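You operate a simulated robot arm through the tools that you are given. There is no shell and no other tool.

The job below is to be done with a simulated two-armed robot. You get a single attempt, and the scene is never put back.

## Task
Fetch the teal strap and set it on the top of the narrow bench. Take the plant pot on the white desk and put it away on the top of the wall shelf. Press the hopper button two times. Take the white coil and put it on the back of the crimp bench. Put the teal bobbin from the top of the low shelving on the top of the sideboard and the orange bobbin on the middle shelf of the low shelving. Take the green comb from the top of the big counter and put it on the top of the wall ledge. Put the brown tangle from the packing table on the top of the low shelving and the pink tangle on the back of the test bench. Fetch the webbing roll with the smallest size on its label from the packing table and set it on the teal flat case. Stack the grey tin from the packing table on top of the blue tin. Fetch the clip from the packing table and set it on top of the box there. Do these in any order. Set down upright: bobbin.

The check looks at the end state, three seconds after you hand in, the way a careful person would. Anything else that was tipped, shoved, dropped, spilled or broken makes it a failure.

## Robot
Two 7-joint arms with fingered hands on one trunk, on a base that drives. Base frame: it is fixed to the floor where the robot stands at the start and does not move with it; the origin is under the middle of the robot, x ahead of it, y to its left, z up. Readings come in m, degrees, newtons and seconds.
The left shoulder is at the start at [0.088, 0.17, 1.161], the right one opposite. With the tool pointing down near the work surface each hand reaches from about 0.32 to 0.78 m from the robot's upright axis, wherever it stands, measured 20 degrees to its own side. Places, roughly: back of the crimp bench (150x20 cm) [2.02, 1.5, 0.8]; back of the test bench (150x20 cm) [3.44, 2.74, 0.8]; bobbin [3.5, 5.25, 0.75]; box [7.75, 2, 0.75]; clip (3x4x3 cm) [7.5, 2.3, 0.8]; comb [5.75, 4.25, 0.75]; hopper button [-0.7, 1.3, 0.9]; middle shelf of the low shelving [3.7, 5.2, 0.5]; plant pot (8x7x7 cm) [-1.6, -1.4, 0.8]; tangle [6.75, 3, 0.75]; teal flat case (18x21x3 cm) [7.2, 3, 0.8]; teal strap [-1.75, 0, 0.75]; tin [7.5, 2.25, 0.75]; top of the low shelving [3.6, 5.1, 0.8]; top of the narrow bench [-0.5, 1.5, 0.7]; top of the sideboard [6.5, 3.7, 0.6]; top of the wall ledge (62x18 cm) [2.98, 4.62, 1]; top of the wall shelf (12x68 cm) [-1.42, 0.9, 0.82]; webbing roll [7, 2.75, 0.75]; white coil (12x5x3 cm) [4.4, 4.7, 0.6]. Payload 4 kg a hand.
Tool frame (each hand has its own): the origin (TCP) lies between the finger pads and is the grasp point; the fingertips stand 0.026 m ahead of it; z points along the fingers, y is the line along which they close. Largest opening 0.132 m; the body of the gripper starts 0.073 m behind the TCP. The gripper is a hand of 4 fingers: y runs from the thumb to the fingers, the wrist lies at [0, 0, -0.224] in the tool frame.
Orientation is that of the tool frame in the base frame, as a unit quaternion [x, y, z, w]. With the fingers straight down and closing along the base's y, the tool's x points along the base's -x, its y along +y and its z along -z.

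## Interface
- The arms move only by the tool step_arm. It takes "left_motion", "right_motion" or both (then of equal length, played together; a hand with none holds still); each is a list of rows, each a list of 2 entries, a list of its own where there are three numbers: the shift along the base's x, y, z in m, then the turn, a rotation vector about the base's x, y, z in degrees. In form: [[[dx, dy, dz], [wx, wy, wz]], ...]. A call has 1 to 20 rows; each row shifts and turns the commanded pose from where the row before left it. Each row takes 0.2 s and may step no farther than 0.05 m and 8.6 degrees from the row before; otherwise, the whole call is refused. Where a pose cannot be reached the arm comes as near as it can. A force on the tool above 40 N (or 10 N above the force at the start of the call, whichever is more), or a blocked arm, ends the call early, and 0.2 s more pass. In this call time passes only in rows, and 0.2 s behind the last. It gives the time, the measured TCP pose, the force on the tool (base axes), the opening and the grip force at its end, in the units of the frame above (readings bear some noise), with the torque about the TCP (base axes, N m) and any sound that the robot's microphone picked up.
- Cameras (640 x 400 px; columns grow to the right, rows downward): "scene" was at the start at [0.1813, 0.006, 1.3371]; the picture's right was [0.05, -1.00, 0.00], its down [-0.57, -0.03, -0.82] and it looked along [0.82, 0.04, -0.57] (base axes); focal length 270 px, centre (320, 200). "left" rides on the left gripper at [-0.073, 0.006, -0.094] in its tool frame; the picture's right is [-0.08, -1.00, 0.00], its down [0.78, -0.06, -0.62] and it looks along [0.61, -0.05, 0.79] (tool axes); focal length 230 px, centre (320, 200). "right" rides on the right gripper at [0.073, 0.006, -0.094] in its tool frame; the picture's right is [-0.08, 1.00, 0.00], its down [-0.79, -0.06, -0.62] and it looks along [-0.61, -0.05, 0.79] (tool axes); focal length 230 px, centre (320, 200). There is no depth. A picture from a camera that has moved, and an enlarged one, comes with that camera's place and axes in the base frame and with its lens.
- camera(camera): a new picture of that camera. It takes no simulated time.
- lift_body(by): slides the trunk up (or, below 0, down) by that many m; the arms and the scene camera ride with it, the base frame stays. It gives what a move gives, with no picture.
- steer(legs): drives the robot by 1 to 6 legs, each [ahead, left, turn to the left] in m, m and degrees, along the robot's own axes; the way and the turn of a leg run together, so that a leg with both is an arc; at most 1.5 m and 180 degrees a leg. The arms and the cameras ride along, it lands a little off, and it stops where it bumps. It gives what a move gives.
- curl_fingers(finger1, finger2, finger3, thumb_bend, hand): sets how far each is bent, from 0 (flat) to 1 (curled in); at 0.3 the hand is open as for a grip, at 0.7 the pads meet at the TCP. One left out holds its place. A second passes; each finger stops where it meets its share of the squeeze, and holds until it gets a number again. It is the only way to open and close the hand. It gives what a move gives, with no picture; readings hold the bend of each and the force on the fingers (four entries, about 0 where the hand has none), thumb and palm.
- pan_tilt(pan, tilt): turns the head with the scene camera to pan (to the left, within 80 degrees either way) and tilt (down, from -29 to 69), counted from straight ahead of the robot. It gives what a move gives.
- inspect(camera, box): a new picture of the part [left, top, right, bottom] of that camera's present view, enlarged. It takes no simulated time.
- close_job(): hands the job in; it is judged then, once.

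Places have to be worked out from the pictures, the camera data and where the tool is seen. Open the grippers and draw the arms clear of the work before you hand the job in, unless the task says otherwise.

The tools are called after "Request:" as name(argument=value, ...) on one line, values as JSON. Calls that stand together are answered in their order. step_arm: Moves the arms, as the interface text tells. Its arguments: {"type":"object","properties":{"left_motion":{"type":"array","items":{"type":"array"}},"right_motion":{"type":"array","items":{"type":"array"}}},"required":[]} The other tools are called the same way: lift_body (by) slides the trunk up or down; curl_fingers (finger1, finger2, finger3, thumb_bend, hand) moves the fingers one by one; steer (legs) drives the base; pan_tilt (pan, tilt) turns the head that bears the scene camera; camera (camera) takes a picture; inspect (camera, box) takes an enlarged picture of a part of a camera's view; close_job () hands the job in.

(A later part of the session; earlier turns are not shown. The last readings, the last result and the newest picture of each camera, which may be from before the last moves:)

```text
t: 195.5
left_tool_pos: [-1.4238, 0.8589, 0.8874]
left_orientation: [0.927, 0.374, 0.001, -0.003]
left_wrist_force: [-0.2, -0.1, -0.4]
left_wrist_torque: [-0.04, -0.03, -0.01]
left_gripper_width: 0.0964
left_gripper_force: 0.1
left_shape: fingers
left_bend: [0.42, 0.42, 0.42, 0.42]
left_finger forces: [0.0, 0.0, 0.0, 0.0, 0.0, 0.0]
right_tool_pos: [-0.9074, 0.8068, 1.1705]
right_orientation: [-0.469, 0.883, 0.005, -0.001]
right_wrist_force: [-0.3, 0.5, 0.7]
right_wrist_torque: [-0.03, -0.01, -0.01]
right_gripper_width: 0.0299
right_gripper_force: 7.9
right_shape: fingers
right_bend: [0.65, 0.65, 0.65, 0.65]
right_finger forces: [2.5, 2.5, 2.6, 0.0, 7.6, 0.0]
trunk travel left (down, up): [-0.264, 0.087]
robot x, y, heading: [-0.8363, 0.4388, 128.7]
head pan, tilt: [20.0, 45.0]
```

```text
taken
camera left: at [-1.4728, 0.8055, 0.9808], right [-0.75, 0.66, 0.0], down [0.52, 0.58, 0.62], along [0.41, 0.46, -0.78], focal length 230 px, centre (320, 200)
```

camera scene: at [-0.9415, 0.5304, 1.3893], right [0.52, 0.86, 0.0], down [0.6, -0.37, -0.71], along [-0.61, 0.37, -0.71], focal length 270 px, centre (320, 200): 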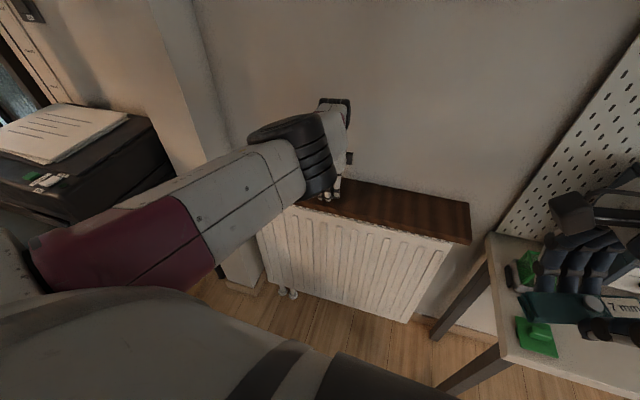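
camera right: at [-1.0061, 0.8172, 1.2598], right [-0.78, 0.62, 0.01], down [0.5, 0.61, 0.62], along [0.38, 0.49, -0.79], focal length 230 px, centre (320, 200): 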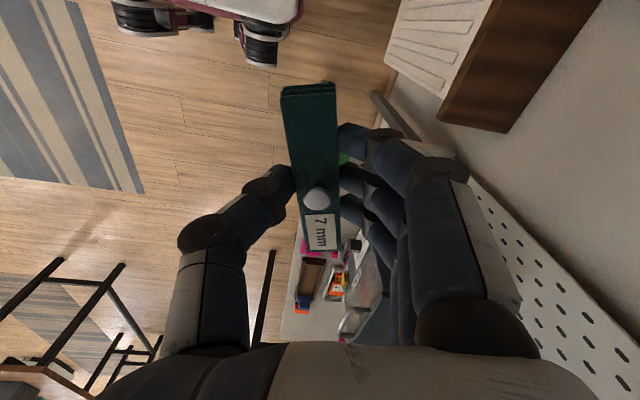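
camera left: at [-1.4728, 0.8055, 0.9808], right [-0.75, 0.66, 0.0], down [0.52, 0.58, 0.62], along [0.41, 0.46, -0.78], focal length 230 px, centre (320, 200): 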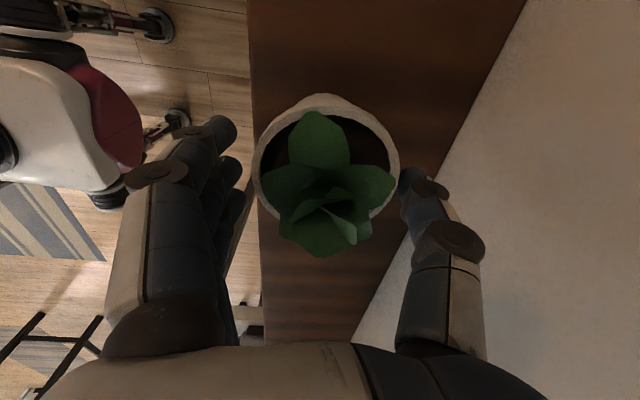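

The pot stands upright on the shelf. I raise the hand well clear, then back away.

Request:
lift_body(by=0.08)

Request:
step_arm(left_motion=[[[0, 0, 0.04], [0, 0, 0]], [[0, 0, 0.04], [0, 0, 0]], [[0.01, -0.012, 0.04], [0, 0, 0]]])

Request:
steer(legs=[[-0.3, -0.35, 0]])

Request:
pan_tilt(pan=0, tilt=35)

Request:
camera(camera="scene")

```text
t: 196.7
left_tool_pos: [-1.4236, 0.8577, 0.9742]
left_orientation: [0.928, 0.373, -0.001, -0.01]
left_wrist_force: [-0.4, -0.2, 0.1]
left_wrist_torque: [0.01, -0.01, 0.05]
left_gripper_width: 0.0963
left_gripper_force: 0.1
left_shape: fingers
left_bend: [0.42, 0.42, 0.42, 0.42]
left_finger forces: [0.0, 0.0, 0.1, 0.0, 0.0, 0.0]
right_tool_pos: [-0.907, 0.8062, 1.2519]
right_orientation: [-0.469, 0.883, 0.005, -0.002]
right_wrist_force: [0.4, 0.3, -0.6]
right_wrist_torque: [-0.02, 0.0, 0.0]
right_gripper_width: 0.0297
right_gripper_force: 7.5
right_shape: fingers
right_bend: [0.65, 0.65, 0.65, 0.65]
right_finger forces: [2.5, 2.5, 2.7, 0.0, 7.6, 0.0]
trunk travel left (down, up): [-0.344, 0.007]
robot x, y, heading: [-0.839, 0.4435, 128.8]
head pan, tilt: [20.0, 45.0]
```

```text
t: 197.7
left_tool_pos: [-1.4436, 0.8252, 1.0888]
left_orientation: [0.916, 0.402, 0.003, -0.005]
left_wrist_force: [1.1, 1.1, -0.6]
left_wrist_torque: [-0.01, -0.02, 0.02]
left_gripper_width: 0.0965
left_gripper_force: 0.1
left_shape: fingers
left_bend: [0.42, 0.42, 0.42, 0.42]
left_finger forces: [0.0, 0.1, 0.1, 0.1, 0.0, 0.1]
right_tool_pos: [-0.9085, 0.8068, 1.2507]
right_orientation: [-0.469, 0.883, 0.005, -0.003]
right_wrist_force: [0.0, 0.1, -0.4]
right_wrist_torque: [-0.04, -0.03, 0.05]
right_gripper_width: 0.0298
right_gripper_force: 7.0
right_shape: fingers
right_bend: [0.65, 0.65, 0.65, 0.65]
right_finger forces: [2.4, 2.5, 2.6, 0.0, 7.6, 0.0]
trunk travel left (down, up): [-0.344, 0.007]
robot x, y, heading: [-0.8388, 0.4449, 128.5]
head pan, tilt: [20.0, 45.0]
stopped in row 3 (left hand): the arm was blocked; the commanded pose is now the measured one
```

```text
t: 201.3
left_tool_pos: [-0.9829, 0.8083, 1.0892]
left_orientation: [0.915, 0.403, 0.004, -0.005]
left_wrist_force: [-1.0, 0.3, 0.0]
left_wrist_torque: [0.02, 0.03, 0.0]
left_gripper_width: 0.0965
left_gripper_force: 0.0
left_shape: fingers
left_bend: [0.42, 0.42, 0.42, 0.42]
left_finger forces: [0.0, 0.0, 0.0, 0.0, 0.0, 0.1]
right_tool_pos: [-0.4469, 0.7886, 1.2501]
right_orientation: [-0.469, 0.883, 0.005, -0.002]
right_wrist_force: [-0.3, -0.1, -0.4]
right_wrist_torque: [-0.01, 0.01, -0.02]
right_gripper_width: 0.0298
right_gripper_force: 7.7
right_shape: fingers
right_bend: [0.65, 0.65, 0.65, 0.65]
right_finger forces: [2.5, 2.6, 2.6, 0.1, 7.6, 0.0]
trunk travel left (down, up): [-0.344, 0.007]
robot x, y, heading: [-0.3795, 0.4299, 128.8]
head pan, tilt: [20.0, 45.0]
```

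```text
t: 202.1
left_tool_pos: [-0.9851, 0.8079, 1.0876]
left_orientation: [0.915, 0.403, 0.004, -0.006]
left_wrist_force: [0.2, -0.1, 0.6]
left_wrist_torque: [0.03, 0.02, 0.03]
left_gripper_width: 0.0965
left_gripper_force: 0.1
left_shape: fingers
left_bend: [0.42, 0.42, 0.42, 0.42]
left_finger forces: [0.1, 0.0, 0.1, 0.0, 0.0, 0.0]
right_tool_pos: [-0.4471, 0.7898, 1.2519]
right_orientation: [-0.469, 0.883, 0.005, -0.002]
right_wrist_force: [0.2, -0.1, -0.6]
right_wrist_torque: [0.03, -0.04, -0.01]
right_gripper_width: 0.0299
right_gripper_force: 7.5
right_shape: fingers
right_bend: [0.65, 0.65, 0.65, 0.65]
right_finger forces: [2.5, 2.5, 2.6, 0.0, 7.6, 0.1]
trunk travel left (down, up): [-0.344, 0.007]
robot x, y, heading: [-0.3782, 0.4315, 128.9]
head pan, tilt: [0.0, 35.0]
```

```text
taken
camera scene: at [-0.4588, 0.5294, 1.5078], right [0.78, 0.63, 0.0], down [0.36, -0.45, -0.82], along [-0.51, 0.64, -0.57], focal length 270 px, centre (320, 200)
```

scene: 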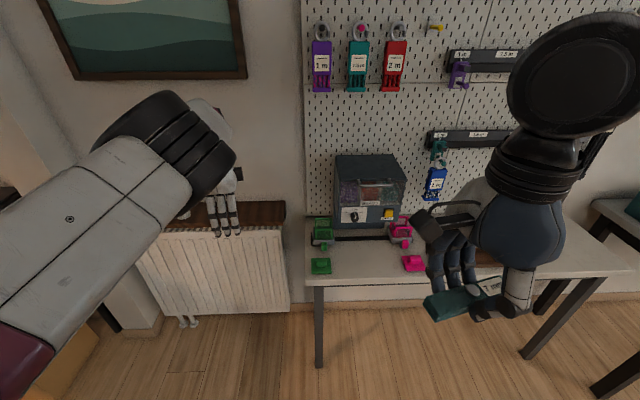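

Picture frame and shelf look undisturbed. I zoom in on the shelf and the hopper to see the pot and the button.

Request:
inspect(camera="scene", box=[300, 140, 440, 290])

Request:
inspect(camera="scene", box=[100, 140, 300, 265])

Request:
camera(camera="left")

```text
2.67 times, centred on (370, 215) of scene
camera zoom: at [-0.4588, 0.5294, 1.5078], right [0.78, 0.63, 0.0], down [0.36, -0.45, -0.82], along [-0.51, 0.64, -0.57], focal length 721 px, centre (187, 160)
```

zoom: 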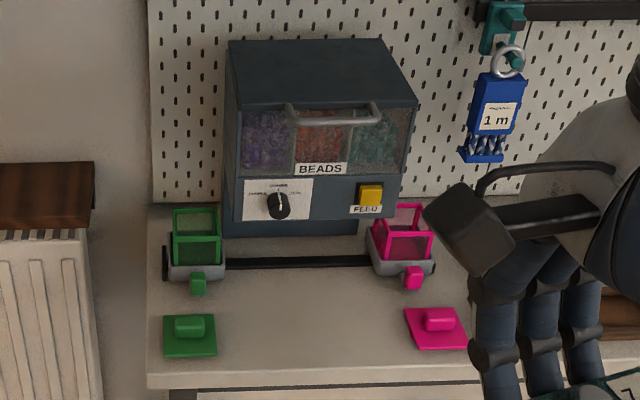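

```text
3.20 times, centred on (200, 202) of scene
camera zoom: at [-0.4588, 0.5294, 1.5078], right [0.78, 0.63, 0.0], down [0.36, -0.45, -0.82], along [-0.51, 0.64, -0.57], focal length 865 px, centre (704, 192)
```

zoom: 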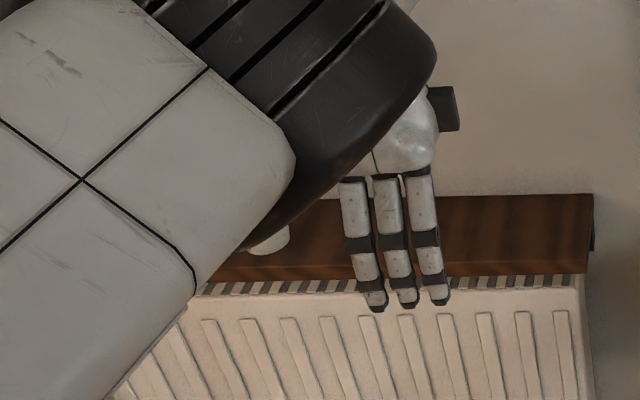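

```text
taken
camera left: at [-1.0293, 0.7503, 1.181], right [-0.79, 0.62, 0.01], down [0.48, 0.61, 0.63], along [0.38, 0.5, -0.78], focal length 230 px, centre (320, 200)
```

left: 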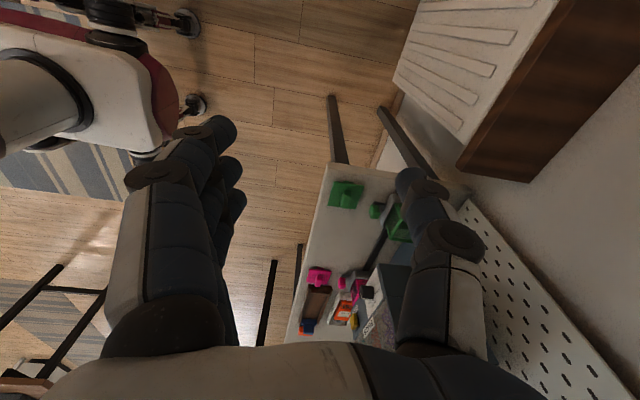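

The FEED button is a yellow square on the hopper front at about (-0.75, 1.30, 0.90), and the bench has a free area in front of the hopper. I retract the left hand and unwind its yaw.

Request:
step_arm(left_motion=[[[0.026, -0.0325, 0.01], [0, 0, -8]], [[0.026, -0.0325, 0.01], [0, 0, -8]], [[0.026, -0.0325, 0.01], [0, 0, -8]], [[0.026, -0.0325, 0.01], [0, 0, -8]], [[0.026, -0.0325, 0.01], [0, 0, -8]], [[0, 0, 0], [0, 0, -8]], [[0, 0, 0], [0, 0, -8]], [[0, 0, 0], [0, 0, -8]], [[0, 0, 0], [0, 0, -8]], [[0, 0, 0], [0, 0, -8]], [[0, 0, 0], [0, 0, -8]], [[0, 0, 0], [0, 0, -8]]])

Request:
camera(camera="scene")

```text
t: 204.7
left_tool_pos: [-0.8532, 0.6452, 1.1393]
left_orientation: [0.911, -0.413, 0.006, -0.001]
left_wrist_force: [-0.4, 0.5, -0.8]
left_wrist_torque: [0.02, -0.05, 0.01]
left_gripper_width: 0.0967
left_gripper_force: 0.1
left_shape: fingers
left_bend: [0.42, 0.42, 0.42, 0.42]
left_finger forces: [0.0, 0.1, 0.0, 0.0, 0.0, 0.1]
right_tool_pos: [-0.4477, 0.7895, 1.2511]
right_orientation: [-0.469, 0.883, 0.005, -0.002]
right_wrist_force: [-0.9, 0.6, -0.3]
right_wrist_torque: [0.0, -0.02, -0.03]
right_gripper_width: 0.0303
right_gripper_force: 7.3
right_shape: fingers
right_bend: [0.65, 0.65, 0.65, 0.65]
right_finger forces: [2.5, 2.5, 2.6, 0.1, 7.6, 0.0]
trunk travel left (down, up): [-0.344, 0.007]
robot x, y, heading: [-0.3733, 0.4269, 128.6]
head pan, tilt: [0.0, 35.0]
```

```text
taken
camera scene: at [-0.4586, 0.5293, 1.5078], right [0.78, 0.63, 0.0], down [0.36, -0.45, -0.82], along [-0.51, 0.64, -0.57], focal length 270 px, centre (320, 200)
```

scene: 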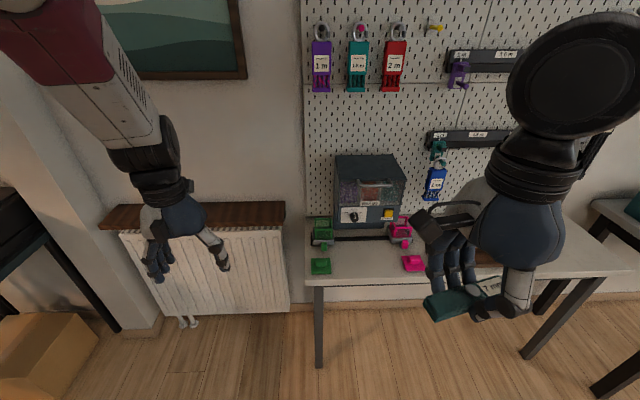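

I drive 30 cm closer and lower the trunk a bit so the right hand can set the strap on the bench between the two small plates.

Request:
steer(legs=[[0.3, 0, 0]])

Request:
lift_body(by=-0.12)

Request:
step_arm(right_motion=[[[-0.025, 0.031, 0], [0, 0, -3]], [[-0.025, 0.031, 0], [0, 0, -3]], [[-0.025, 0.031, 0], [0, 0, -3]], [[-0.025, 0.031, 0], [0, 0, -3]], [[-0.025, 0.031, 0], [0, 0, -3]]])

Request:
camera(camera="scene")

Request:
camera(camera="right")

```text
t: 206.7
left_tool_pos: [-1.0376, 0.88, 1.1393]
left_orientation: [0.911, -0.413, 0.007, -0.001]
left_wrist_force: [0.4, 1.3, 0.7]
left_wrist_torque: [-0.01, -0.01, -0.01]
left_gripper_width: 0.0968
left_gripper_force: 0.2
left_shape: fingers
left_bend: [0.42, 0.42, 0.42, 0.42]
left_finger forces: [0.0, 0.0, 0.0, 0.0, 0.0, 0.1]
right_tool_pos: [-0.6314, 1.022, 1.2505]
right_orientation: [-0.466, 0.885, 0.004, -0.002]
right_wrist_force: [-0.1, 0.3, -0.5]
right_wrist_torque: [0.03, -0.03, -0.02]
right_gripper_width: 0.0301
right_gripper_force: 7.9
right_shape: fingers
right_bend: [0.65, 0.65, 0.65, 0.65]
right_finger forces: [2.5, 2.4, 2.6, 0.0, 7.6, 0.0]
trunk travel left (down, up): [-0.344, 0.007]
robot x, y, heading: [-0.5651, 0.6612, 128.5]
head pan, tilt: [0.0, 35.0]
```

```text
t: 208.2
left_tool_pos: [-1.0381, 0.8782, 1.02]
left_orientation: [0.911, -0.413, 0.005, -0.002]
left_wrist_force: [-0.1, 0.3, 0.6]
left_wrist_torque: [0.01, 0.02, 0.01]
left_gripper_width: 0.0971
left_gripper_force: 0.1
left_shape: fingers
left_bend: [0.42, 0.42, 0.42, 0.42]
left_finger forces: [0.0, 0.0, 0.0, 0.1, 0.1, 0.0]
right_tool_pos: [-0.632, 1.0203, 1.1313]
right_orientation: [-0.467, 0.884, 0.006, -0.003]
right_wrist_force: [-0.8, -0.3, 0.4]
right_wrist_torque: [0.03, 0.02, 0.01]
right_gripper_width: 0.0298
right_gripper_force: 7.8
right_shape: fingers
right_bend: [0.65, 0.65, 0.65, 0.65]
right_finger forces: [2.5, 2.5, 2.5, 0.0, 7.6, 0.0]
trunk travel left (down, up): [-0.224, 0.127]
robot x, y, heading: [-0.5626, 0.6565, 128.7]
head pan, tilt: [0.0, 35.0]
```

```text
t: 209.4
left_tool_pos: [-1.0394, 0.8794, 1.0192]
left_orientation: [0.911, -0.413, 0.008, -0.001]
left_wrist_force: [-1.4, 0.1, -0.5]
left_wrist_torque: [-0.04, -0.03, 0.01]
left_gripper_width: 0.0964
left_gripper_force: 0.0
left_shape: fingers
left_bend: [0.42, 0.42, 0.42, 0.42]
left_finger forces: [0.0, 0.0, 0.0, 0.1, 0.0, 0.0]
right_tool_pos: [-0.7586, 1.1768, 1.1301]
right_orientation: [-0.347, 0.938, 0.006, 0.0]
right_wrist_force: [0.3, 0.8, -0.1]
right_wrist_torque: [-0.03, 0.03, 0.0]
right_gripper_width: 0.0299
right_gripper_force: 7.1
right_shape: fingers
right_bend: [0.65, 0.65, 0.65, 0.65]
right_finger forces: [2.5, 2.5, 2.6, 0.1, 7.6, 0.0]
trunk travel left (down, up): [-0.224, 0.127]
robot x, y, heading: [-0.5566, 0.6586, 128.4]
head pan, tilt: [0.0, 35.0]
```

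```text
taken
camera scene: at [-0.6584, 0.7787, 1.3865], right [0.78, 0.62, 0.0], down [0.36, -0.45, -0.82], along [-0.51, 0.64, -0.57], focal length 270 px, centre (320, 200)
```

scene: 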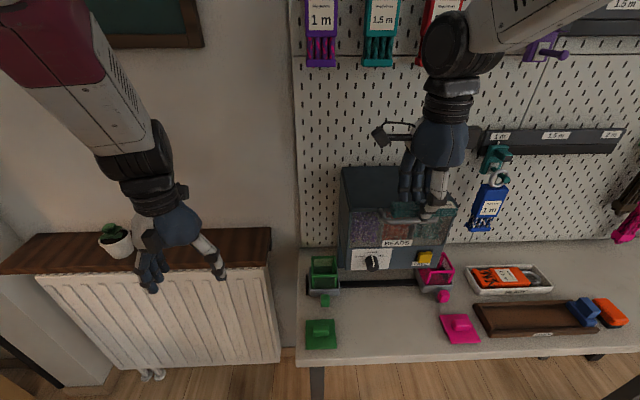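

```text
taken
camera right: at [-0.8147, 1.1342, 1.2239], right [-0.59, 0.81, 0.01], down [0.64, 0.46, 0.62], along [0.49, 0.37, -0.79], focal length 230 px, centre (320, 200)
```

right: 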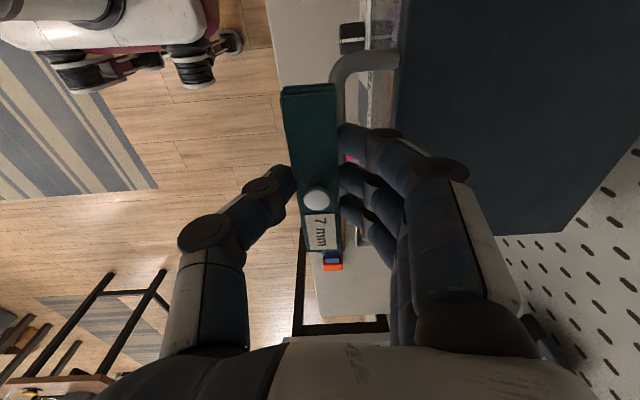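

The pot stands fine on the shelf. The hopper front is close to where I'd set the strap, so I look at the right part of the bench for a roomier spot.

Request:
pan_tilt(pan=-40, tilt=40)

Request:
camera(camera="scene")

```text
t: 210.5
left_tool_pos: [-1.0379, 0.8779, 1.0194]
left_orientation: [0.911, -0.413, 0.007, -0.001]
left_wrist_force: [0.3, -0.4, 0.7]
left_wrist_torque: [-0.01, -0.04, 0.02]
left_gripper_width: 0.0968
left_gripper_force: 0.2
left_shape: fingers
left_bend: [0.42, 0.42, 0.42, 0.42]
left_finger forces: [0.1, 0.1, 0.0, 0.1, 0.0, 0.0]
right_tool_pos: [-0.7565, 1.1768, 1.1306]
right_orientation: [-0.347, 0.938, 0.006, -0.001]
right_wrist_force: [0.3, 0.6, -0.5]
right_wrist_torque: [-0.02, -0.01, 0.01]
right_gripper_width: 0.0297
right_gripper_force: 7.5
right_shape: fingers
right_bend: [0.65, 0.65, 0.65, 0.65]
right_finger forces: [2.5, 2.5, 2.5, 0.0, 7.6, 0.1]
trunk travel left (down, up): [-0.224, 0.127]
robot x, y, heading: [-0.563, 0.6589, 128.6]
head pan, tilt: [-40.0, 40.0]
```

```text
taken
camera scene: at [-0.6003, 0.7941, 1.3792], right [1.0, -0.02, 0.0], down [-0.01, -0.64, -0.77], along [0.02, 0.77, -0.64], focal length 270 px, centre (320, 200)
```

scene: 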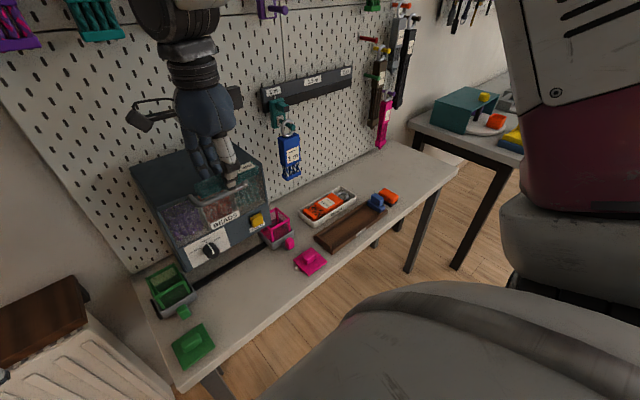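

The bench's right end beyond the orange block is free, around (-0.13, 1.77). I pull the right hand back from the hopper and sidestep right to there.

Request:
step_arm(right_motion=[[[0.02, -0.025, 0.02], [0, 0, 0]], [[0.025, -0.031, 0.02], [0, 0, 0]], [[0.025, -0.031, 0], [0, 0, 0]], [[0.025, -0.031, 0], [0, 0, 0]]])

Request:
steer(legs=[[0, -0.88, 1.5]])

Request:
pan_tilt(pan=-20, tilt=40)

Request:
camera(camera="scene")

Request:
camera(camera="right")

```text
t: 211.5
left_tool_pos: [-1.0376, 0.8767, 1.0188]
left_orientation: [0.91, -0.413, 0.007, 0.0]
left_wrist_force: [1.0, 0.4, 0.0]
left_wrist_torque: [0.05, -0.01, -0.01]
left_gripper_width: 0.0967
left_gripper_force: 0.2
left_shape: fingers
left_bend: [0.42, 0.42, 0.42, 0.42]
left_finger forces: [0.0, 0.0, 0.1, 0.0, 0.1, 0.0]
right_tool_pos: [-0.6614, 1.0571, 1.1741]
right_orientation: [-0.348, 0.938, 0.007, -0.002]
right_wrist_force: [0.3, 0.2, 0.3]
right_wrist_torque: [0.03, -0.01, -0.01]
right_gripper_width: 0.03
right_gripper_force: 7.6
right_shape: fingers
right_bend: [0.65, 0.65, 0.65, 0.65]
right_finger forces: [2.5, 2.5, 2.5, 0.1, 7.7, 0.0]
trunk travel left (down, up): [-0.224, 0.127]
robot x, y, heading: [-0.5638, 0.6559, 128.5]
head pan, tilt: [-40.0, 40.0]
```

```text
t: 219.5
left_tool_pos: [-0.3653, 1.4182, 1.0204]
left_orientation: [0.913, -0.408, 0.007, -0.001]
left_wrist_force: [0.5, -0.3, 0.2]
left_wrist_torque: [0.0, -0.01, 0.0]
left_gripper_width: 0.0966
left_gripper_force: 0.1
left_shape: fingers
left_bend: [0.42, 0.42, 0.42, 0.42]
left_finger forces: [0.1, 0.1, 0.0, 0.0, 0.1, 0.0]
right_tool_pos: [0.009, 1.6012, 1.1733]
right_orientation: [-0.353, 0.936, 0.005, 0.0]
right_wrist_force: [-0.5, 0.4, 0.1]
right_wrist_torque: [-0.01, 0.03, 0.03]
right_gripper_width: 0.0299
right_gripper_force: 7.4
right_shape: fingers
right_bend: [0.65, 0.65, 0.65, 0.65]
right_finger forces: [2.6, 2.6, 2.6, 0.0, 7.7, 0.0]
trunk travel left (down, up): [-0.224, 0.127]
robot x, y, heading: [0.1126, 1.2035, 129.2]
head pan, tilt: [-40.0, 40.0]
```

```text
t: 220.3
left_tool_pos: [-0.3649, 1.4187, 1.0196]
left_orientation: [0.913, -0.408, 0.006, -0.002]
left_wrist_force: [-0.3, 0.3, -0.2]
left_wrist_torque: [0.01, -0.02, -0.01]
left_gripper_width: 0.0967
left_gripper_force: 0.0
left_shape: fingers
left_bend: [0.42, 0.42, 0.42, 0.42]
left_finger forces: [0.1, 0.0, 0.0, 0.0, 0.1, 0.0]
right_tool_pos: [0.0088, 1.6019, 1.1736]
right_orientation: [-0.352, 0.936, 0.005, -0.001]
right_wrist_force: [-0.1, -0.2, -0.4]
right_wrist_torque: [-0.01, 0.03, -0.01]
right_gripper_width: 0.0299
right_gripper_force: 7.4
right_shape: fingers
right_bend: [0.65, 0.65, 0.65, 0.65]
right_finger forces: [2.4, 2.6, 2.6, 0.0, 7.6, 0.0]
trunk travel left (down, up): [-0.224, 0.127]
robot x, y, heading: [0.109, 1.2001, 129.1]
head pan, tilt: [-20.0, 40.0]
```

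```text
taken
camera scene: at [0.0438, 1.3336, 1.3792], right [0.94, 0.33, 0.0], down [0.21, -0.61, -0.77], along [-0.25, 0.72, -0.64], focal length 270 px, centre (320, 200)
```

scene: 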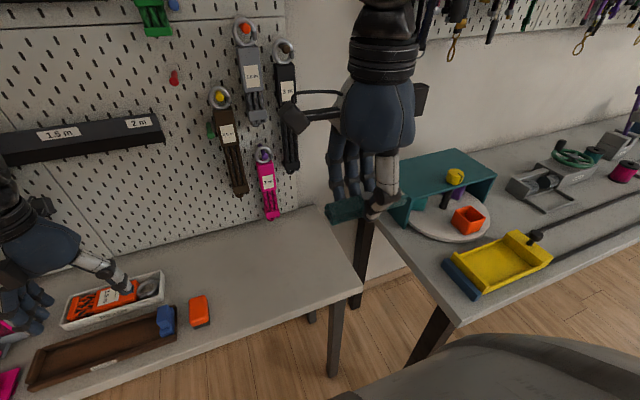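

```text
taken
camera right: at [-0.048, 1.5572, 1.2666], right [-0.6, 0.8, 0.01], down [0.63, 0.47, 0.62], along [0.49, 0.38, -0.79], focal length 230 px, centre (320, 200)
```

right: 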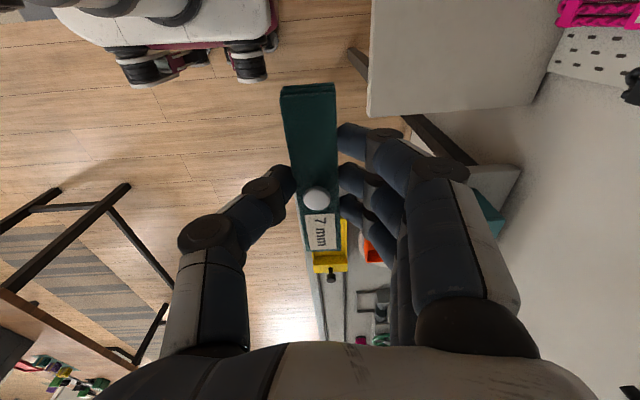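

The free end of the bench is just ahead. I move the strap over it and descend most of the way.

Request:
step_arm(right_motion=[[[-0.03, 0.0296, 0], [0, 0, 0]], [[-0.03, 0.0296, 0], [0, 0, 0]], [[-0.03, 0.0296, 0], [0, 0, 0]], [[-0.03, 0.0296, 0], [0, 0, 0]], [[-0.029, 0.0296, 0], [0, 0, 0]], [[0, 0, -0.045], [0, 0, 0]], [[0, 0, -0.045], [0, 0, 0]], [[0, 0, -0.045], [0, 0, 0]], [[0, 0, -0.045], [0, 0, 0]], [[0, 0, -0.045], [0, 0, 0]], [[0, 0, -0.045], [0, 0, 0]], [[0, 0, -0.045], [0, 0, 0]]])

Request:
camera(camera="scene")

Request:
camera(camera="right")

```text
t: 222.9
left_tool_pos: [-0.3663, 1.4189, 1.0187]
left_orientation: [0.913, -0.408, 0.007, -0.001]
left_wrist_force: [-0.3, 0.0, 0.1]
left_wrist_torque: [0.01, 0.01, -0.05]
left_gripper_width: 0.0963
left_gripper_force: 0.1
left_shape: fingers
left_bend: [0.42, 0.42, 0.42, 0.42]
left_finger forces: [0.0, 0.0, 0.1, 0.0, 0.1, 0.0]
right_tool_pos: [-0.1395, 1.7505, 0.8561]
right_orientation: [-0.352, 0.936, 0.005, -0.001]
right_wrist_force: [1.1, -0.1, 0.8]
right_wrist_torque: [-0.06, 0.02, 0.01]
right_gripper_width: 0.0295
right_gripper_force: 7.5
right_shape: fingers
right_bend: [0.65, 0.65, 0.65, 0.65]
right_finger forces: [2.5, 2.5, 2.5, 0.1, 7.6, 0.0]
trunk travel left (down, up): [-0.224, 0.127]
robot x, y, heading: [0.1146, 1.2055, 129.2]
head pan, tilt: [-20.0, 40.0]
```

```text
taken
camera scene: at [0.0433, 1.3343, 1.379], right [0.94, 0.33, 0.0], down [0.21, -0.61, -0.77], along [-0.25, 0.72, -0.64], focal length 270 px, centre (320, 200)
```

scene: 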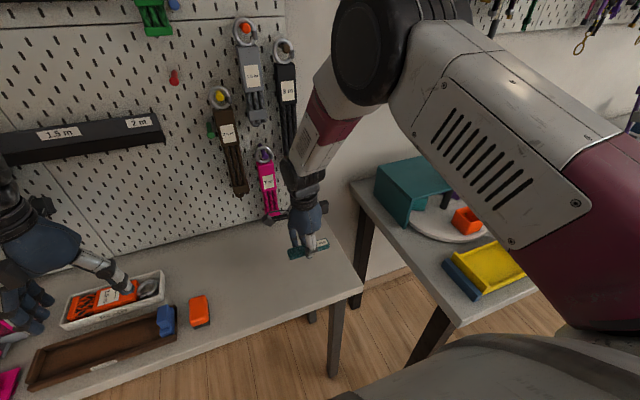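

```text
taken
camera right: at [-0.1958, 1.7061, 0.9498], right [-0.6, 0.8, 0.01], down [0.63, 0.47, 0.62], along [0.49, 0.38, -0.79], focal length 230 px, centre (320, 200)
```

right: 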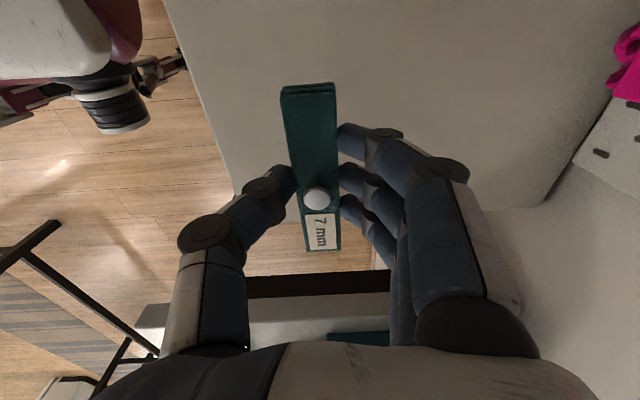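

The strap is over the bench end; I shift 3 cm further inboard and lower until contact.

Request:
step_arm(right_motion=[[[-0.023, -0.0195, -0.03], [0, 0, 0]], [[0, 0, -0.03], [0, 0, 0]], [[0, 0, -0.02], [0, 0, 0]], [[0, 0, -0.01], [0, 0, 0]], [[0, 0, -0.006], [0, 0, 0]]])

```text
t: 224.1
left_tool_pos: [-0.3642, 1.4157, 1.0213]
left_orientation: [0.913, -0.408, 0.005, -0.002]
left_wrist_force: [-0.3, 0.2, -0.6]
left_wrist_torque: [-0.01, -0.03, -0.02]
left_gripper_width: 0.0967
left_gripper_force: 0.0
left_shape: fingers
left_bend: [0.42, 0.42, 0.42, 0.42]
left_finger forces: [0.1, 0.1, 0.0, 0.1, 0.1, 0.0]
right_tool_pos: [-0.1658, 1.7317, 0.7706]
right_orientation: [-0.351, 0.936, 0.01, -0.002]
right_wrist_force: [6.4, -6.2, 35.8]
right_wrist_torque: [-0.86, -0.79, 0.07]
right_gripper_width: 0.0302
right_gripper_force: 22.7
right_shape: fingers
right_bend: [0.66, 0.66, 0.66, 0.68]
right_finger forces: [1.9, 1.9, 1.8, 0.0, 39.9, 0.1]
trunk travel left (down, up): [-0.224, 0.127]
robot x, y, heading: [0.1127, 1.2025, 129.1]
head pan, tilt: [-20.0, 40.0]
stopped in row 5 (right hand): the force on the tool passed its limit at 45 N (the readings are from after the stop); the commanded pose is now the measured one
```

Contact with the bench. I relieve the pressure a little and open the hand.

Request:
step_arm(right_motion=[[[0, 0, 0.004], [0, 0, 0]]])

Request:
curl_fingers(hand="right", finger1=0.5, finger2=0.5, finger3=0.5, thumb_bend=0.55)

Request:
step_arm(right_motion=[[[0, 0, 0.01], [0, 0, 0]], [[0, 0, 0.03], [0, 0, 0]], [[0, 0, 0.045], [0, 0, 0]]])

Request:
camera(camera="right")

```text
t: 224.5
left_tool_pos: [-0.3646, 1.4182, 1.0191]
left_orientation: [0.913, -0.407, 0.005, -0.001]
left_wrist_force: [0.2, 0.7, -0.5]
left_wrist_torque: [0.0, -0.02, -0.02]
left_gripper_width: 0.0964
left_gripper_force: 0.0
left_shape: fingers
left_bend: [0.42, 0.42, 0.42, 0.42]
left_finger forces: [0.1, 0.1, 0.1, 0.0, 0.1, 0.0]
right_tool_pos: [-0.1651, 1.7314, 0.7705]
right_orientation: [-0.352, 0.936, 0.009, -0.002]
right_wrist_force: [1.5, -1.0, 18.6]
right_wrist_torque: [-0.44, -0.34, -0.01]
right_gripper_width: 0.0297
right_gripper_force: 16.8
right_shape: fingers
right_bend: [0.65, 0.65, 0.65, 0.67]
right_finger forces: [2.8, 2.8, 2.8, 0.0, 25.0, 0.0]
trunk travel left (down, up): [-0.224, 0.127]
robot x, y, heading: [0.1105, 1.2005, 129.5]
head pan, tilt: [-20.0, 40.0]
```

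```text
t: 225.5
left_tool_pos: [-0.3651, 1.4163, 1.02]
left_orientation: [0.913, -0.408, 0.006, -0.002]
left_wrist_force: [-0.5, 1.3, 0.5]
left_wrist_torque: [-0.02, -0.02, -0.03]
left_gripper_width: 0.0966
left_gripper_force: 0.0
left_shape: fingers
left_bend: [0.42, 0.42, 0.42, 0.42]
left_finger forces: [0.0, 0.0, 0.0, 0.0, 0.0, 0.0]
right_tool_pos: [-0.1641, 1.7314, 0.772]
right_orientation: [-0.353, 0.936, 0.01, -0.002]
right_wrist_force: [-0.8, 2.6, 33.6]
right_wrist_torque: [-0.44, -0.4, 0.01]
right_gripper_width: 0.0541
right_gripper_force: 17.6
right_shape: fingers
right_bend: [0.5, 0.5, 0.5, 0.6]
right_finger forces: [1.3, 1.0, 0.9, 0.0, 31.3, 0.0]
trunk travel left (down, up): [-0.224, 0.127]
robot x, y, heading: [0.1125, 1.2022, 129.3]
head pan, tilt: [-20.0, 40.0]
```

```text
t: 226.3
left_tool_pos: [-0.3651, 1.4182, 1.0207]
left_orientation: [0.913, -0.409, 0.007, -0.002]
left_wrist_force: [0.9, 0.5, -0.2]
left_wrist_torque: [-0.01, 0.0, 0.0]
left_gripper_width: 0.0966
left_gripper_force: 0.1
left_shape: fingers
left_bend: [0.42, 0.42, 0.42, 0.42]
left_finger forces: [0.1, 0.0, 0.0, 0.0, 0.0, 0.1]
right_tool_pos: [-0.1647, 1.7313, 0.8551]
right_orientation: [-0.352, 0.936, 0.008, -0.002]
right_wrist_force: [0.4, -0.2, 0.1]
right_wrist_torque: [-0.01, -0.02, -0.01]
right_gripper_width: 0.0625
right_gripper_force: 0.0
right_shape: fingers
right_bend: [0.5, 0.5, 0.5, 0.55]
right_finger forces: [0.0, 0.0, 0.0, 0.0, 0.0, 0.0]
trunk travel left (down, up): [-0.224, 0.127]
robot x, y, heading: [0.1109, 1.2031, 129.2]
head pan, tilt: [-20.0, 40.0]
```

```text
taken
camera right: at [-0.2216, 1.6869, 0.9485], right [-0.6, 0.8, 0.02], down [0.64, 0.46, 0.62], along [0.49, 0.38, -0.79], focal length 230 px, centre (320, 200)
```

right: 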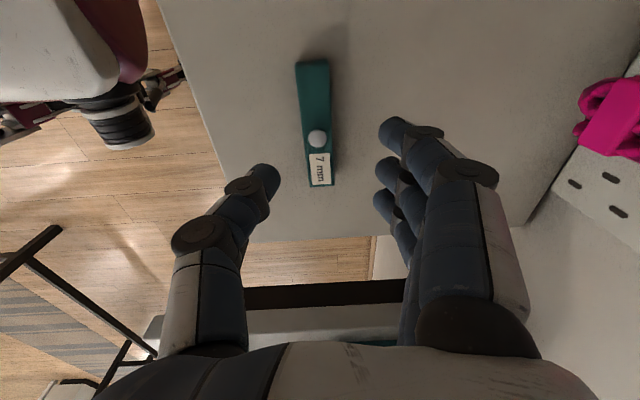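

The strap lies flat on the bench. I retract the right hand, pinch the left hand's fingers together as a poker, and tilt it forward for pressing the hopper button.

Request:
curl_fingers(hand="left", finger1=0.7, finger2=0.7, finger3=0.7, thumb_bend=0.7)

Request:
step_arm(left_motion=[[[0.01, -0.012, 0], [6.6, 5.36, 0]], [[0.01, -0.012, 0], [6.6, 5.36, 0]], [[0.01, -0.012, 0], [6.6, 5.36, 0]], [[0, 0, 0], [6.6, 5.36, 0]], [[0, 0, 0], [6.6, 5.36, 0]], [[0, 0, 0], [6.6, 5.36, 0]], [[0, 0, 0], [6.6, 5.36, 0]]], right_motion=[[[0, 0, 0.045], [0, 0, 0]], [[0, 0, 0.045], [0, 0, 0]], [[0, 0, 0.045], [0, 0, 0]], [[0, 0, 0.045], [0, 0, 0]], [[0.024, -0.029, 0.03], [0, 0, 0]], [[0.024, -0.029, 0.03], [0, 0, 0]], [[0.024, -0.029, 0.03], [0, 0, 0]]])

Request:
steer(legs=[[-0.1, 0.42, 0]])

Request:
pan_tilt(pan=15, tilt=35)

Request:
camera(camera="scene")

```text
t: 227.3
left_tool_pos: [-0.3654, 1.4182, 1.0191]
left_orientation: [0.913, -0.408, 0.007, -0.001]
left_wrist_force: [0.3, -1.0, 0.1]
left_wrist_torque: [0.02, 0.03, -0.04]
left_gripper_width: 0.0147
left_gripper_force: 0.0
left_shape: fingers
left_bend: [0.7, 0.7, 0.7, 0.7]
left_finger forces: [0.0, 0.0, 0.0, 0.1, 0.1, 0.0]
right_tool_pos: [-0.1655, 1.733, 0.8547]
right_orientation: [-0.352, 0.936, 0.007, -0.003]
right_wrist_force: [0.3, -0.6, 0.2]
right_wrist_torque: [0.0, 0.01, -0.01]
right_gripper_width: 0.0625
right_gripper_force: 0.1
right_shape: fingers
right_bend: [0.5, 0.5, 0.5, 0.55]
right_finger forces: [0.0, 0.1, 0.0, 0.1, 0.1, 0.0]
trunk travel left (down, up): [-0.224, 0.127]
robot x, y, heading: [0.1133, 1.2066, 129.3]
head pan, tilt: [-20.0, 40.0]
```

```text
t: 228.9
left_tool_pos: [-0.3858, 1.4484, 1.01]
left_orientation: [0.793, -0.357, -0.438, -0.226]
left_wrist_force: [-0.2, -0.9, 0.7]
left_wrist_torque: [0.01, 0.02, -0.01]
left_gripper_width: 0.0143
left_gripper_force: 0.0
left_shape: fingers
left_bend: [0.7, 0.7, 0.7, 0.7]
left_finger forces: [0.0, 0.1, 0.0, 0.0, 0.0, 0.0]
left hand out of reach, approached as far as the arm can: row 4, 5, 6, 7
right_tool_pos: [-0.0949, 1.6427, 1.1243]
right_orientation: [-0.352, 0.936, 0.009, -0.003]
right_wrist_force: [0.5, -0.1, -0.2]
right_wrist_torque: [0.01, 0.02, -0.01]
right_gripper_width: 0.0624
right_gripper_force: 0.0
right_shape: fingers
right_bend: [0.5, 0.5, 0.5, 0.55]
right_finger forces: [0.1, 0.1, 0.1, 0.1, 0.0, 0.0]
trunk travel left (down, up): [-0.224, 0.127]
robot x, y, heading: [0.1124, 1.2049, 129.2]
head pan, tilt: [-20.0, 40.0]
```

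```text
t: 233.2
left_tool_pos: [-0.6473, 1.115, 1.0097]
left_orientation: [0.791, -0.363, -0.436, -0.228]
left_wrist_force: [-0.3, 0.2, 0.1]
left_wrist_torque: [0.0, -0.02, 0.02]
left_gripper_width: 0.0143
left_gripper_force: 0.0
left_shape: fingers
left_bend: [0.7, 0.7, 0.7, 0.7]
left_finger forces: [0.0, 0.0, 0.0, 0.0, 0.0, 0.0]
right_tool_pos: [-0.3521, 1.308, 1.1237]
right_orientation: [-0.347, 0.938, 0.008, -0.002]
right_wrist_force: [-0.7, 0.6, 0.0]
right_wrist_torque: [0.0, 0.0, -0.04]
right_gripper_width: 0.0624
right_gripper_force: 0.1
right_shape: fingers
right_bend: [0.5, 0.5, 0.5, 0.55]
right_finger forces: [0.0, 0.1, 0.1, 0.0, 0.0, 0.0]
trunk travel left (down, up): [-0.224, 0.127]
robot x, y, heading: [-0.1519, 0.8594, 128.6]
head pan, tilt: [-20.0, 40.0]
```

```text
t: 234.2
left_tool_pos: [-0.6469, 1.1165, 1.0091]
left_orientation: [0.792, -0.362, -0.436, -0.227]
left_wrist_force: [0.0, -1.1, -0.2]
left_wrist_torque: [0.01, 0.03, 0.02]
left_gripper_width: 0.0145
left_gripper_force: 0.1
left_shape: fingers
left_bend: [0.7, 0.7, 0.7, 0.7]
left_finger forces: [0.0, 0.1, 0.0, 0.1, 0.1, 0.1]
right_tool_pos: [-0.3525, 1.3072, 1.124]
right_orientation: [-0.346, 0.938, 0.007, -0.002]
right_wrist_force: [-0.4, 0.0, -0.8]
right_wrist_torque: [-0.01, 0.01, 0.01]
right_gripper_width: 0.0624
right_gripper_force: 0.0
right_shape: fingers
right_bend: [0.5, 0.5, 0.5, 0.55]
right_finger forces: [0.1, 0.0, 0.0, 0.1, 0.0, 0.0]
trunk travel left (down, up): [-0.224, 0.127]
robot x, y, heading: [-0.1515, 0.8641, 128.3]
head pan, tilt: [15.0, 35.0]
```

```text
taken
camera scene: at [-0.2613, 0.9663, 1.3867], right [0.59, 0.8, 0.0], down [0.46, -0.34, -0.82], along [-0.66, 0.49, -0.57], focal length 270 px, centre (320, 200)
```

scene: 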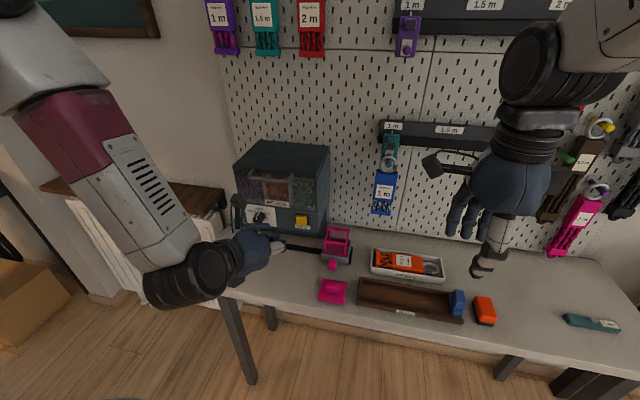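

Triangulating two views puts the button at about (-0.733, 1.256, 0.937). I bring the tilted left hand to a standoff about 6 cm from it along the pressing line.

Request:
step_arm(left_motion=[[[-0.0205, 0.04, -0.014], [0, 0, 0]], [[-0.0205, 0.0415, -0.014], [0, 0, 0]]])

Request:
camera(camera="left")

Request:
camera(camera="scene")

Request:
inspect(camera="scene", box=[200, 160, 360, 260])

```text
t: 234.8
left_tool_pos: [-0.688, 1.199, 0.9807]
left_orientation: [0.791, -0.362, -0.437, -0.228]
left_wrist_force: [0.3, 0.0, -0.4]
left_wrist_torque: [0.03, 0.0, -0.01]
left_gripper_width: 0.0147
left_gripper_force: 0.0
left_shape: fingers
left_bend: [0.7, 0.7, 0.7, 0.7]
left_finger forces: [0.0, 0.1, 0.1, 0.0, 0.0, 0.0]
right_tool_pos: [-0.3534, 1.3072, 1.1228]
right_orientation: [-0.347, 0.938, 0.007, -0.002]
right_wrist_force: [0.1, 0.5, 0.6]
right_wrist_torque: [0.01, 0.0, 0.02]
right_gripper_width: 0.0626
right_gripper_force: 0.0
right_shape: fingers
right_bend: [0.5, 0.5, 0.5, 0.55]
right_finger forces: [0.0, 0.0, 0.0, 0.0, 0.0, 0.0]
trunk travel left (down, up): [-0.224, 0.127]
robot x, y, heading: [-0.1524, 0.8641, 128.4]
head pan, tilt: [15.0, 35.0]
```

```text
taken
camera left: at [-0.6692, 1.1601, 1.0909], right [0.74, 0.66, 0.11], down [0.65, -0.67, -0.35], along [-0.16, 0.33, -0.93], focal length 230 px, centre (320, 200)
```

left: 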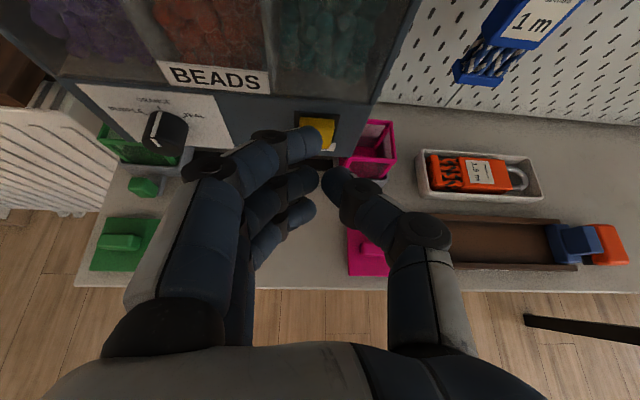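

```text
taken
camera scene: at [-0.2616, 0.9667, 1.3866], right [0.59, 0.8, 0.0], down [0.46, -0.34, -0.82], along [-0.66, 0.49, -0.57], focal length 270 px, centre (320, 200)
```

scene: 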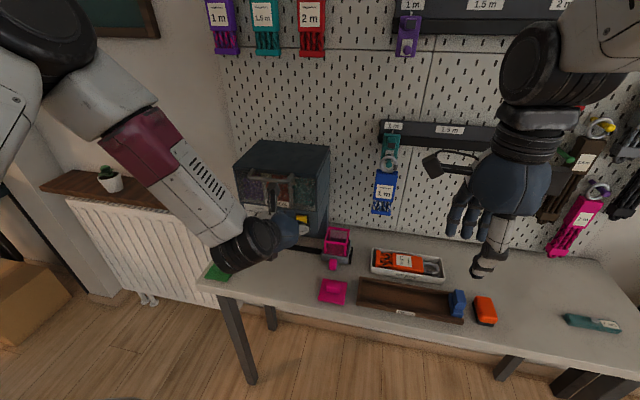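

```text
4.00 times, centred on (280, 210) of scene
camera zoom: at [-0.2616, 0.9667, 1.3866], right [0.59, 0.8, 0.0], down [0.46, -0.34, -0.82], along [-0.66, 0.49, -0.57], focal length 1082 px, centre (480, 160)
```

zoom: 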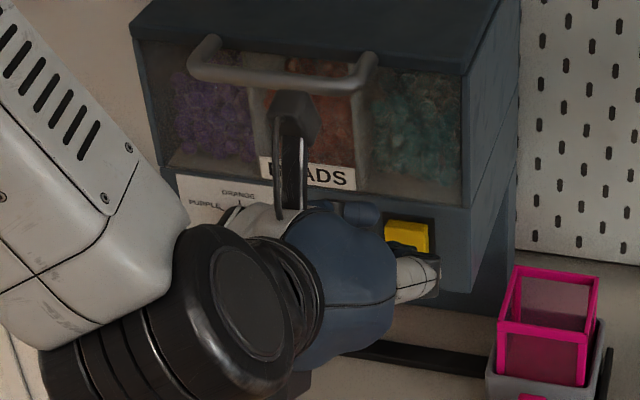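

The left camera mount would come near the hopper's handle when pressing. I back off slightly and roll the hand about its axis so the mount swings to the free right side.

Request:
step_arm(left_motion=[[[0.016, -0.02, 0.016], [0, 0, 0]], [[0.005, -0.007, 0.005], [-4.5, 5.74, -4.4]], [[0, 0, 0], [-4.5, 5.74, -4.4]], [[0, 0, 0], [-4.5, 5.74, -4.4]], [[0, 0, 0], [-4.5, 5.74, -4.4]], [[0, 0, 0], [-4.5, 5.74, -4.4]], [[0, 0, 0], [-4.5, 5.74, -4.4]], [[0, 0, 0], [-4.5, 5.74, -4.4]]])

Request:
camera(camera="left")

Request:
inspect(camera="scene", box=[180, 140, 380, 265])

```text
t: 236.6
left_tool_pos: [-0.6673, 1.1699, 1.0028]
left_orientation: [-0.507, 0.709, 0.49, -0.022]
left_wrist_force: [-0.1, -0.1, 0.0]
left_wrist_torque: [0.02, -0.02, 0.04]
left_gripper_width: 0.0145
left_gripper_force: 0.1
left_shape: fingers
left_bend: [0.7, 0.7, 0.7, 0.7]
left_finger forces: [0.0, 0.1, 0.0, 0.0, 0.0, 0.0]
right_tool_pos: [-0.3523, 1.3072, 1.1238]
right_orientation: [-0.348, 0.938, 0.008, -0.003]
right_wrist_force: [-0.7, 0.5, 0.5]
right_wrist_torque: [-0.01, -0.01, 0.01]
right_gripper_width: 0.0624
right_gripper_force: 0.0
right_shape: fingers
right_bend: [0.5, 0.5, 0.5, 0.55]
right_finger forces: [0.0, 0.0, 0.1, 0.0, 0.0, 0.1]
trunk travel left (down, up): [-0.224, 0.127]
robot x, y, heading: [-0.1484, 0.8641, 128.3]
head pan, tilt: [15.0, 35.0]
```

```text
taken
camera left: at [-0.5861, 1.1622, 1.0892], right [0.73, 0.05, -0.68], down [-0.01, -1.0, -0.09], along [-0.68, 0.08, -0.73], focal length 230 px, centre (320, 200)
```

left: 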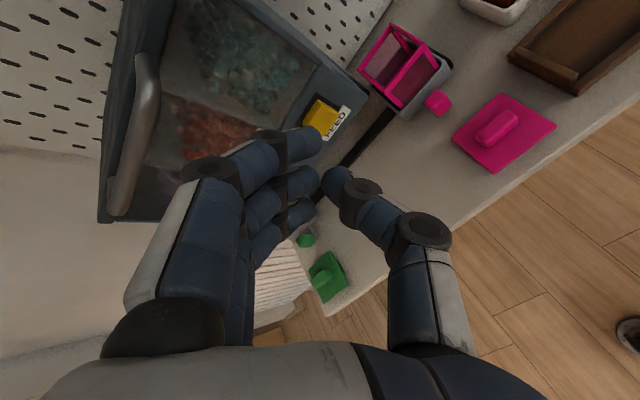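

```text
3.20 times, centred on (280, 202) of scene
camera zoom: at [-0.261, 0.9664, 1.3868], right [0.59, 0.8, 0.0], down [0.46, -0.34, -0.82], along [-0.66, 0.49, -0.57], focal length 865 px, centre (448, 192)
```

zoom: 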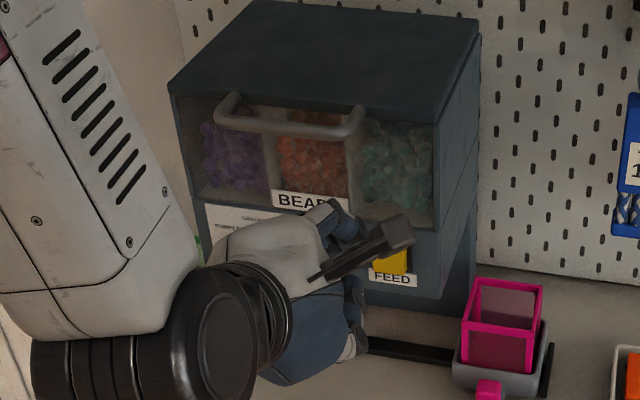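

The mount is now safely to the right. The first finger's tip leads slightly, so I shift 2 cm left and 1 cm down to land it on the button, then advance to near contact.

Request:
step_arm(left_motion=[[[-0.0152, -0.013, -0.01], [0, 0, 0]], [[-0.0158, 0.0202, -0.0156], [0, 0, 0]], [[-0.0158, 0.0202, -0.0156], [0, 0, 0]]])

Request:
camera(camera="left")

Request:
inspect(camera="scene", box=[180, 140, 380, 265])

```text
t: 237.4
left_tool_pos: [-0.7162, 1.198, 0.9606]
left_orientation: [-0.508, 0.708, 0.49, -0.02]
left_wrist_force: [-0.5, 0.6, 0.0]
left_wrist_torque: [-0.01, 0.02, -0.01]
left_gripper_width: 0.0147
left_gripper_force: 0.0
left_shape: fingers
left_bend: [0.7, 0.7, 0.7, 0.7]
left_finger forces: [0.1, 0.1, 0.0, 0.0, 0.0, 0.0]
right_tool_pos: [-0.3538, 1.3064, 1.1234]
right_orientation: [-0.346, 0.938, 0.007, -0.002]
right_wrist_force: [-0.1, 0.5, 0.4]
right_wrist_torque: [-0.02, -0.01, -0.01]
right_gripper_width: 0.0626
right_gripper_force: 0.0
right_shape: fingers
right_bend: [0.5, 0.5, 0.5, 0.55]
right_finger forces: [0.0, 0.1, 0.0, 0.0, 0.0, 0.0]
trunk travel left (down, up): [-0.224, 0.127]
robot x, y, heading: [-0.1506, 0.8602, 128.5]
head pan, tilt: [15.0, 35.0]
```

```text
taken
camera left: at [-0.6347, 1.1904, 1.0473], right [0.73, 0.05, -0.68], down [-0.01, -1.0, -0.09], along [-0.68, 0.08, -0.73], focal length 230 px, centre (320, 200)
```

left: 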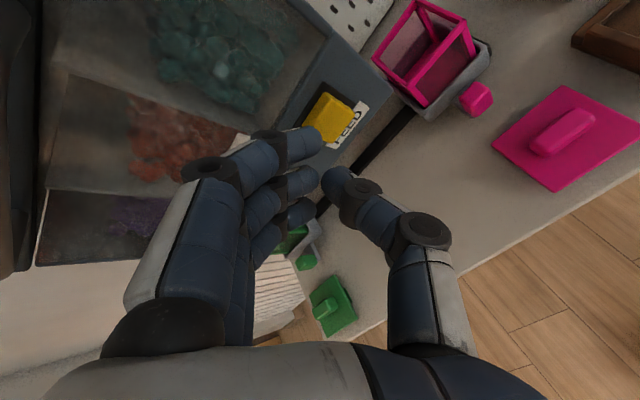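

```text
3.20 times, centred on (280, 202) of scene
camera zoom: at [-0.262, 0.9663, 1.3866], right [0.59, 0.8, 0.0], down [0.46, -0.34, -0.82], along [-0.66, 0.49, -0.57], focal length 865 px, centre (448, 192)
```

zoom: 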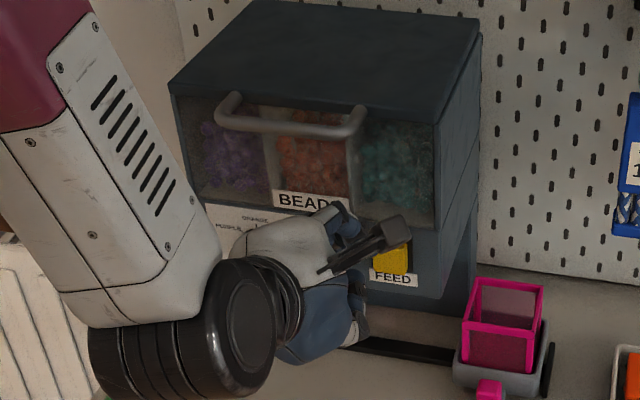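

The fingertip is about 3 cm from the button and aligned. I advance gently.

Request:
step_arm(left_motion=[[[-0.0106, 0.0134, -0.0104], [0, 0, 0]], [[-0.0042, 0.0054, -0.0042], [0, 0, 0]]])

Request:
camera(camera="left")

```text
t: 238.0
left_tool_pos: [-0.7299, 1.2162, 0.9475]
left_orientation: [-0.508, 0.708, 0.491, -0.02]
left_wrist_force: [0.3, -0.3, -0.2]
left_wrist_torque: [0.02, -0.01, -0.02]
left_gripper_width: 0.0145
left_gripper_force: 0.1
left_shape: fingers
left_bend: [0.7, 0.7, 0.7, 0.7]
left_finger forces: [0.0, 0.0, 0.0, 0.0, 0.0, 0.1]
right_tool_pos: [-0.3515, 1.3061, 1.1236]
right_orientation: [-0.347, 0.938, 0.008, -0.003]
right_wrist_force: [0.4, 0.2, -0.3]
right_wrist_torque: [0.01, -0.01, -0.01]
right_gripper_width: 0.0622
right_gripper_force: 0.1
right_shape: fingers
right_bend: [0.5, 0.5, 0.5, 0.55]
right_finger forces: [0.0, 0.0, 0.0, 0.1, 0.0, 0.1]
trunk travel left (down, up): [-0.224, 0.127]
robot x, y, heading: [-0.153, 0.8643, 128.5]
head pan, tilt: [15.0, 35.0]
```

```text
taken
camera left: at [-0.6483, 1.2087, 1.0335], right [0.73, 0.05, -0.68], down [-0.01, -1.0, -0.09], along [-0.68, 0.08, -0.73], focal length 230 px, centre (320, 200)
```

left: 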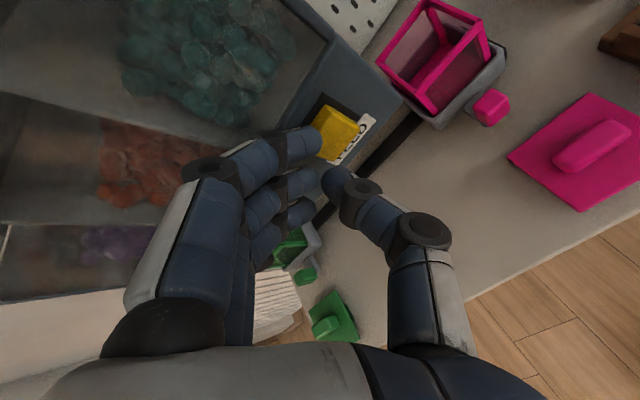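

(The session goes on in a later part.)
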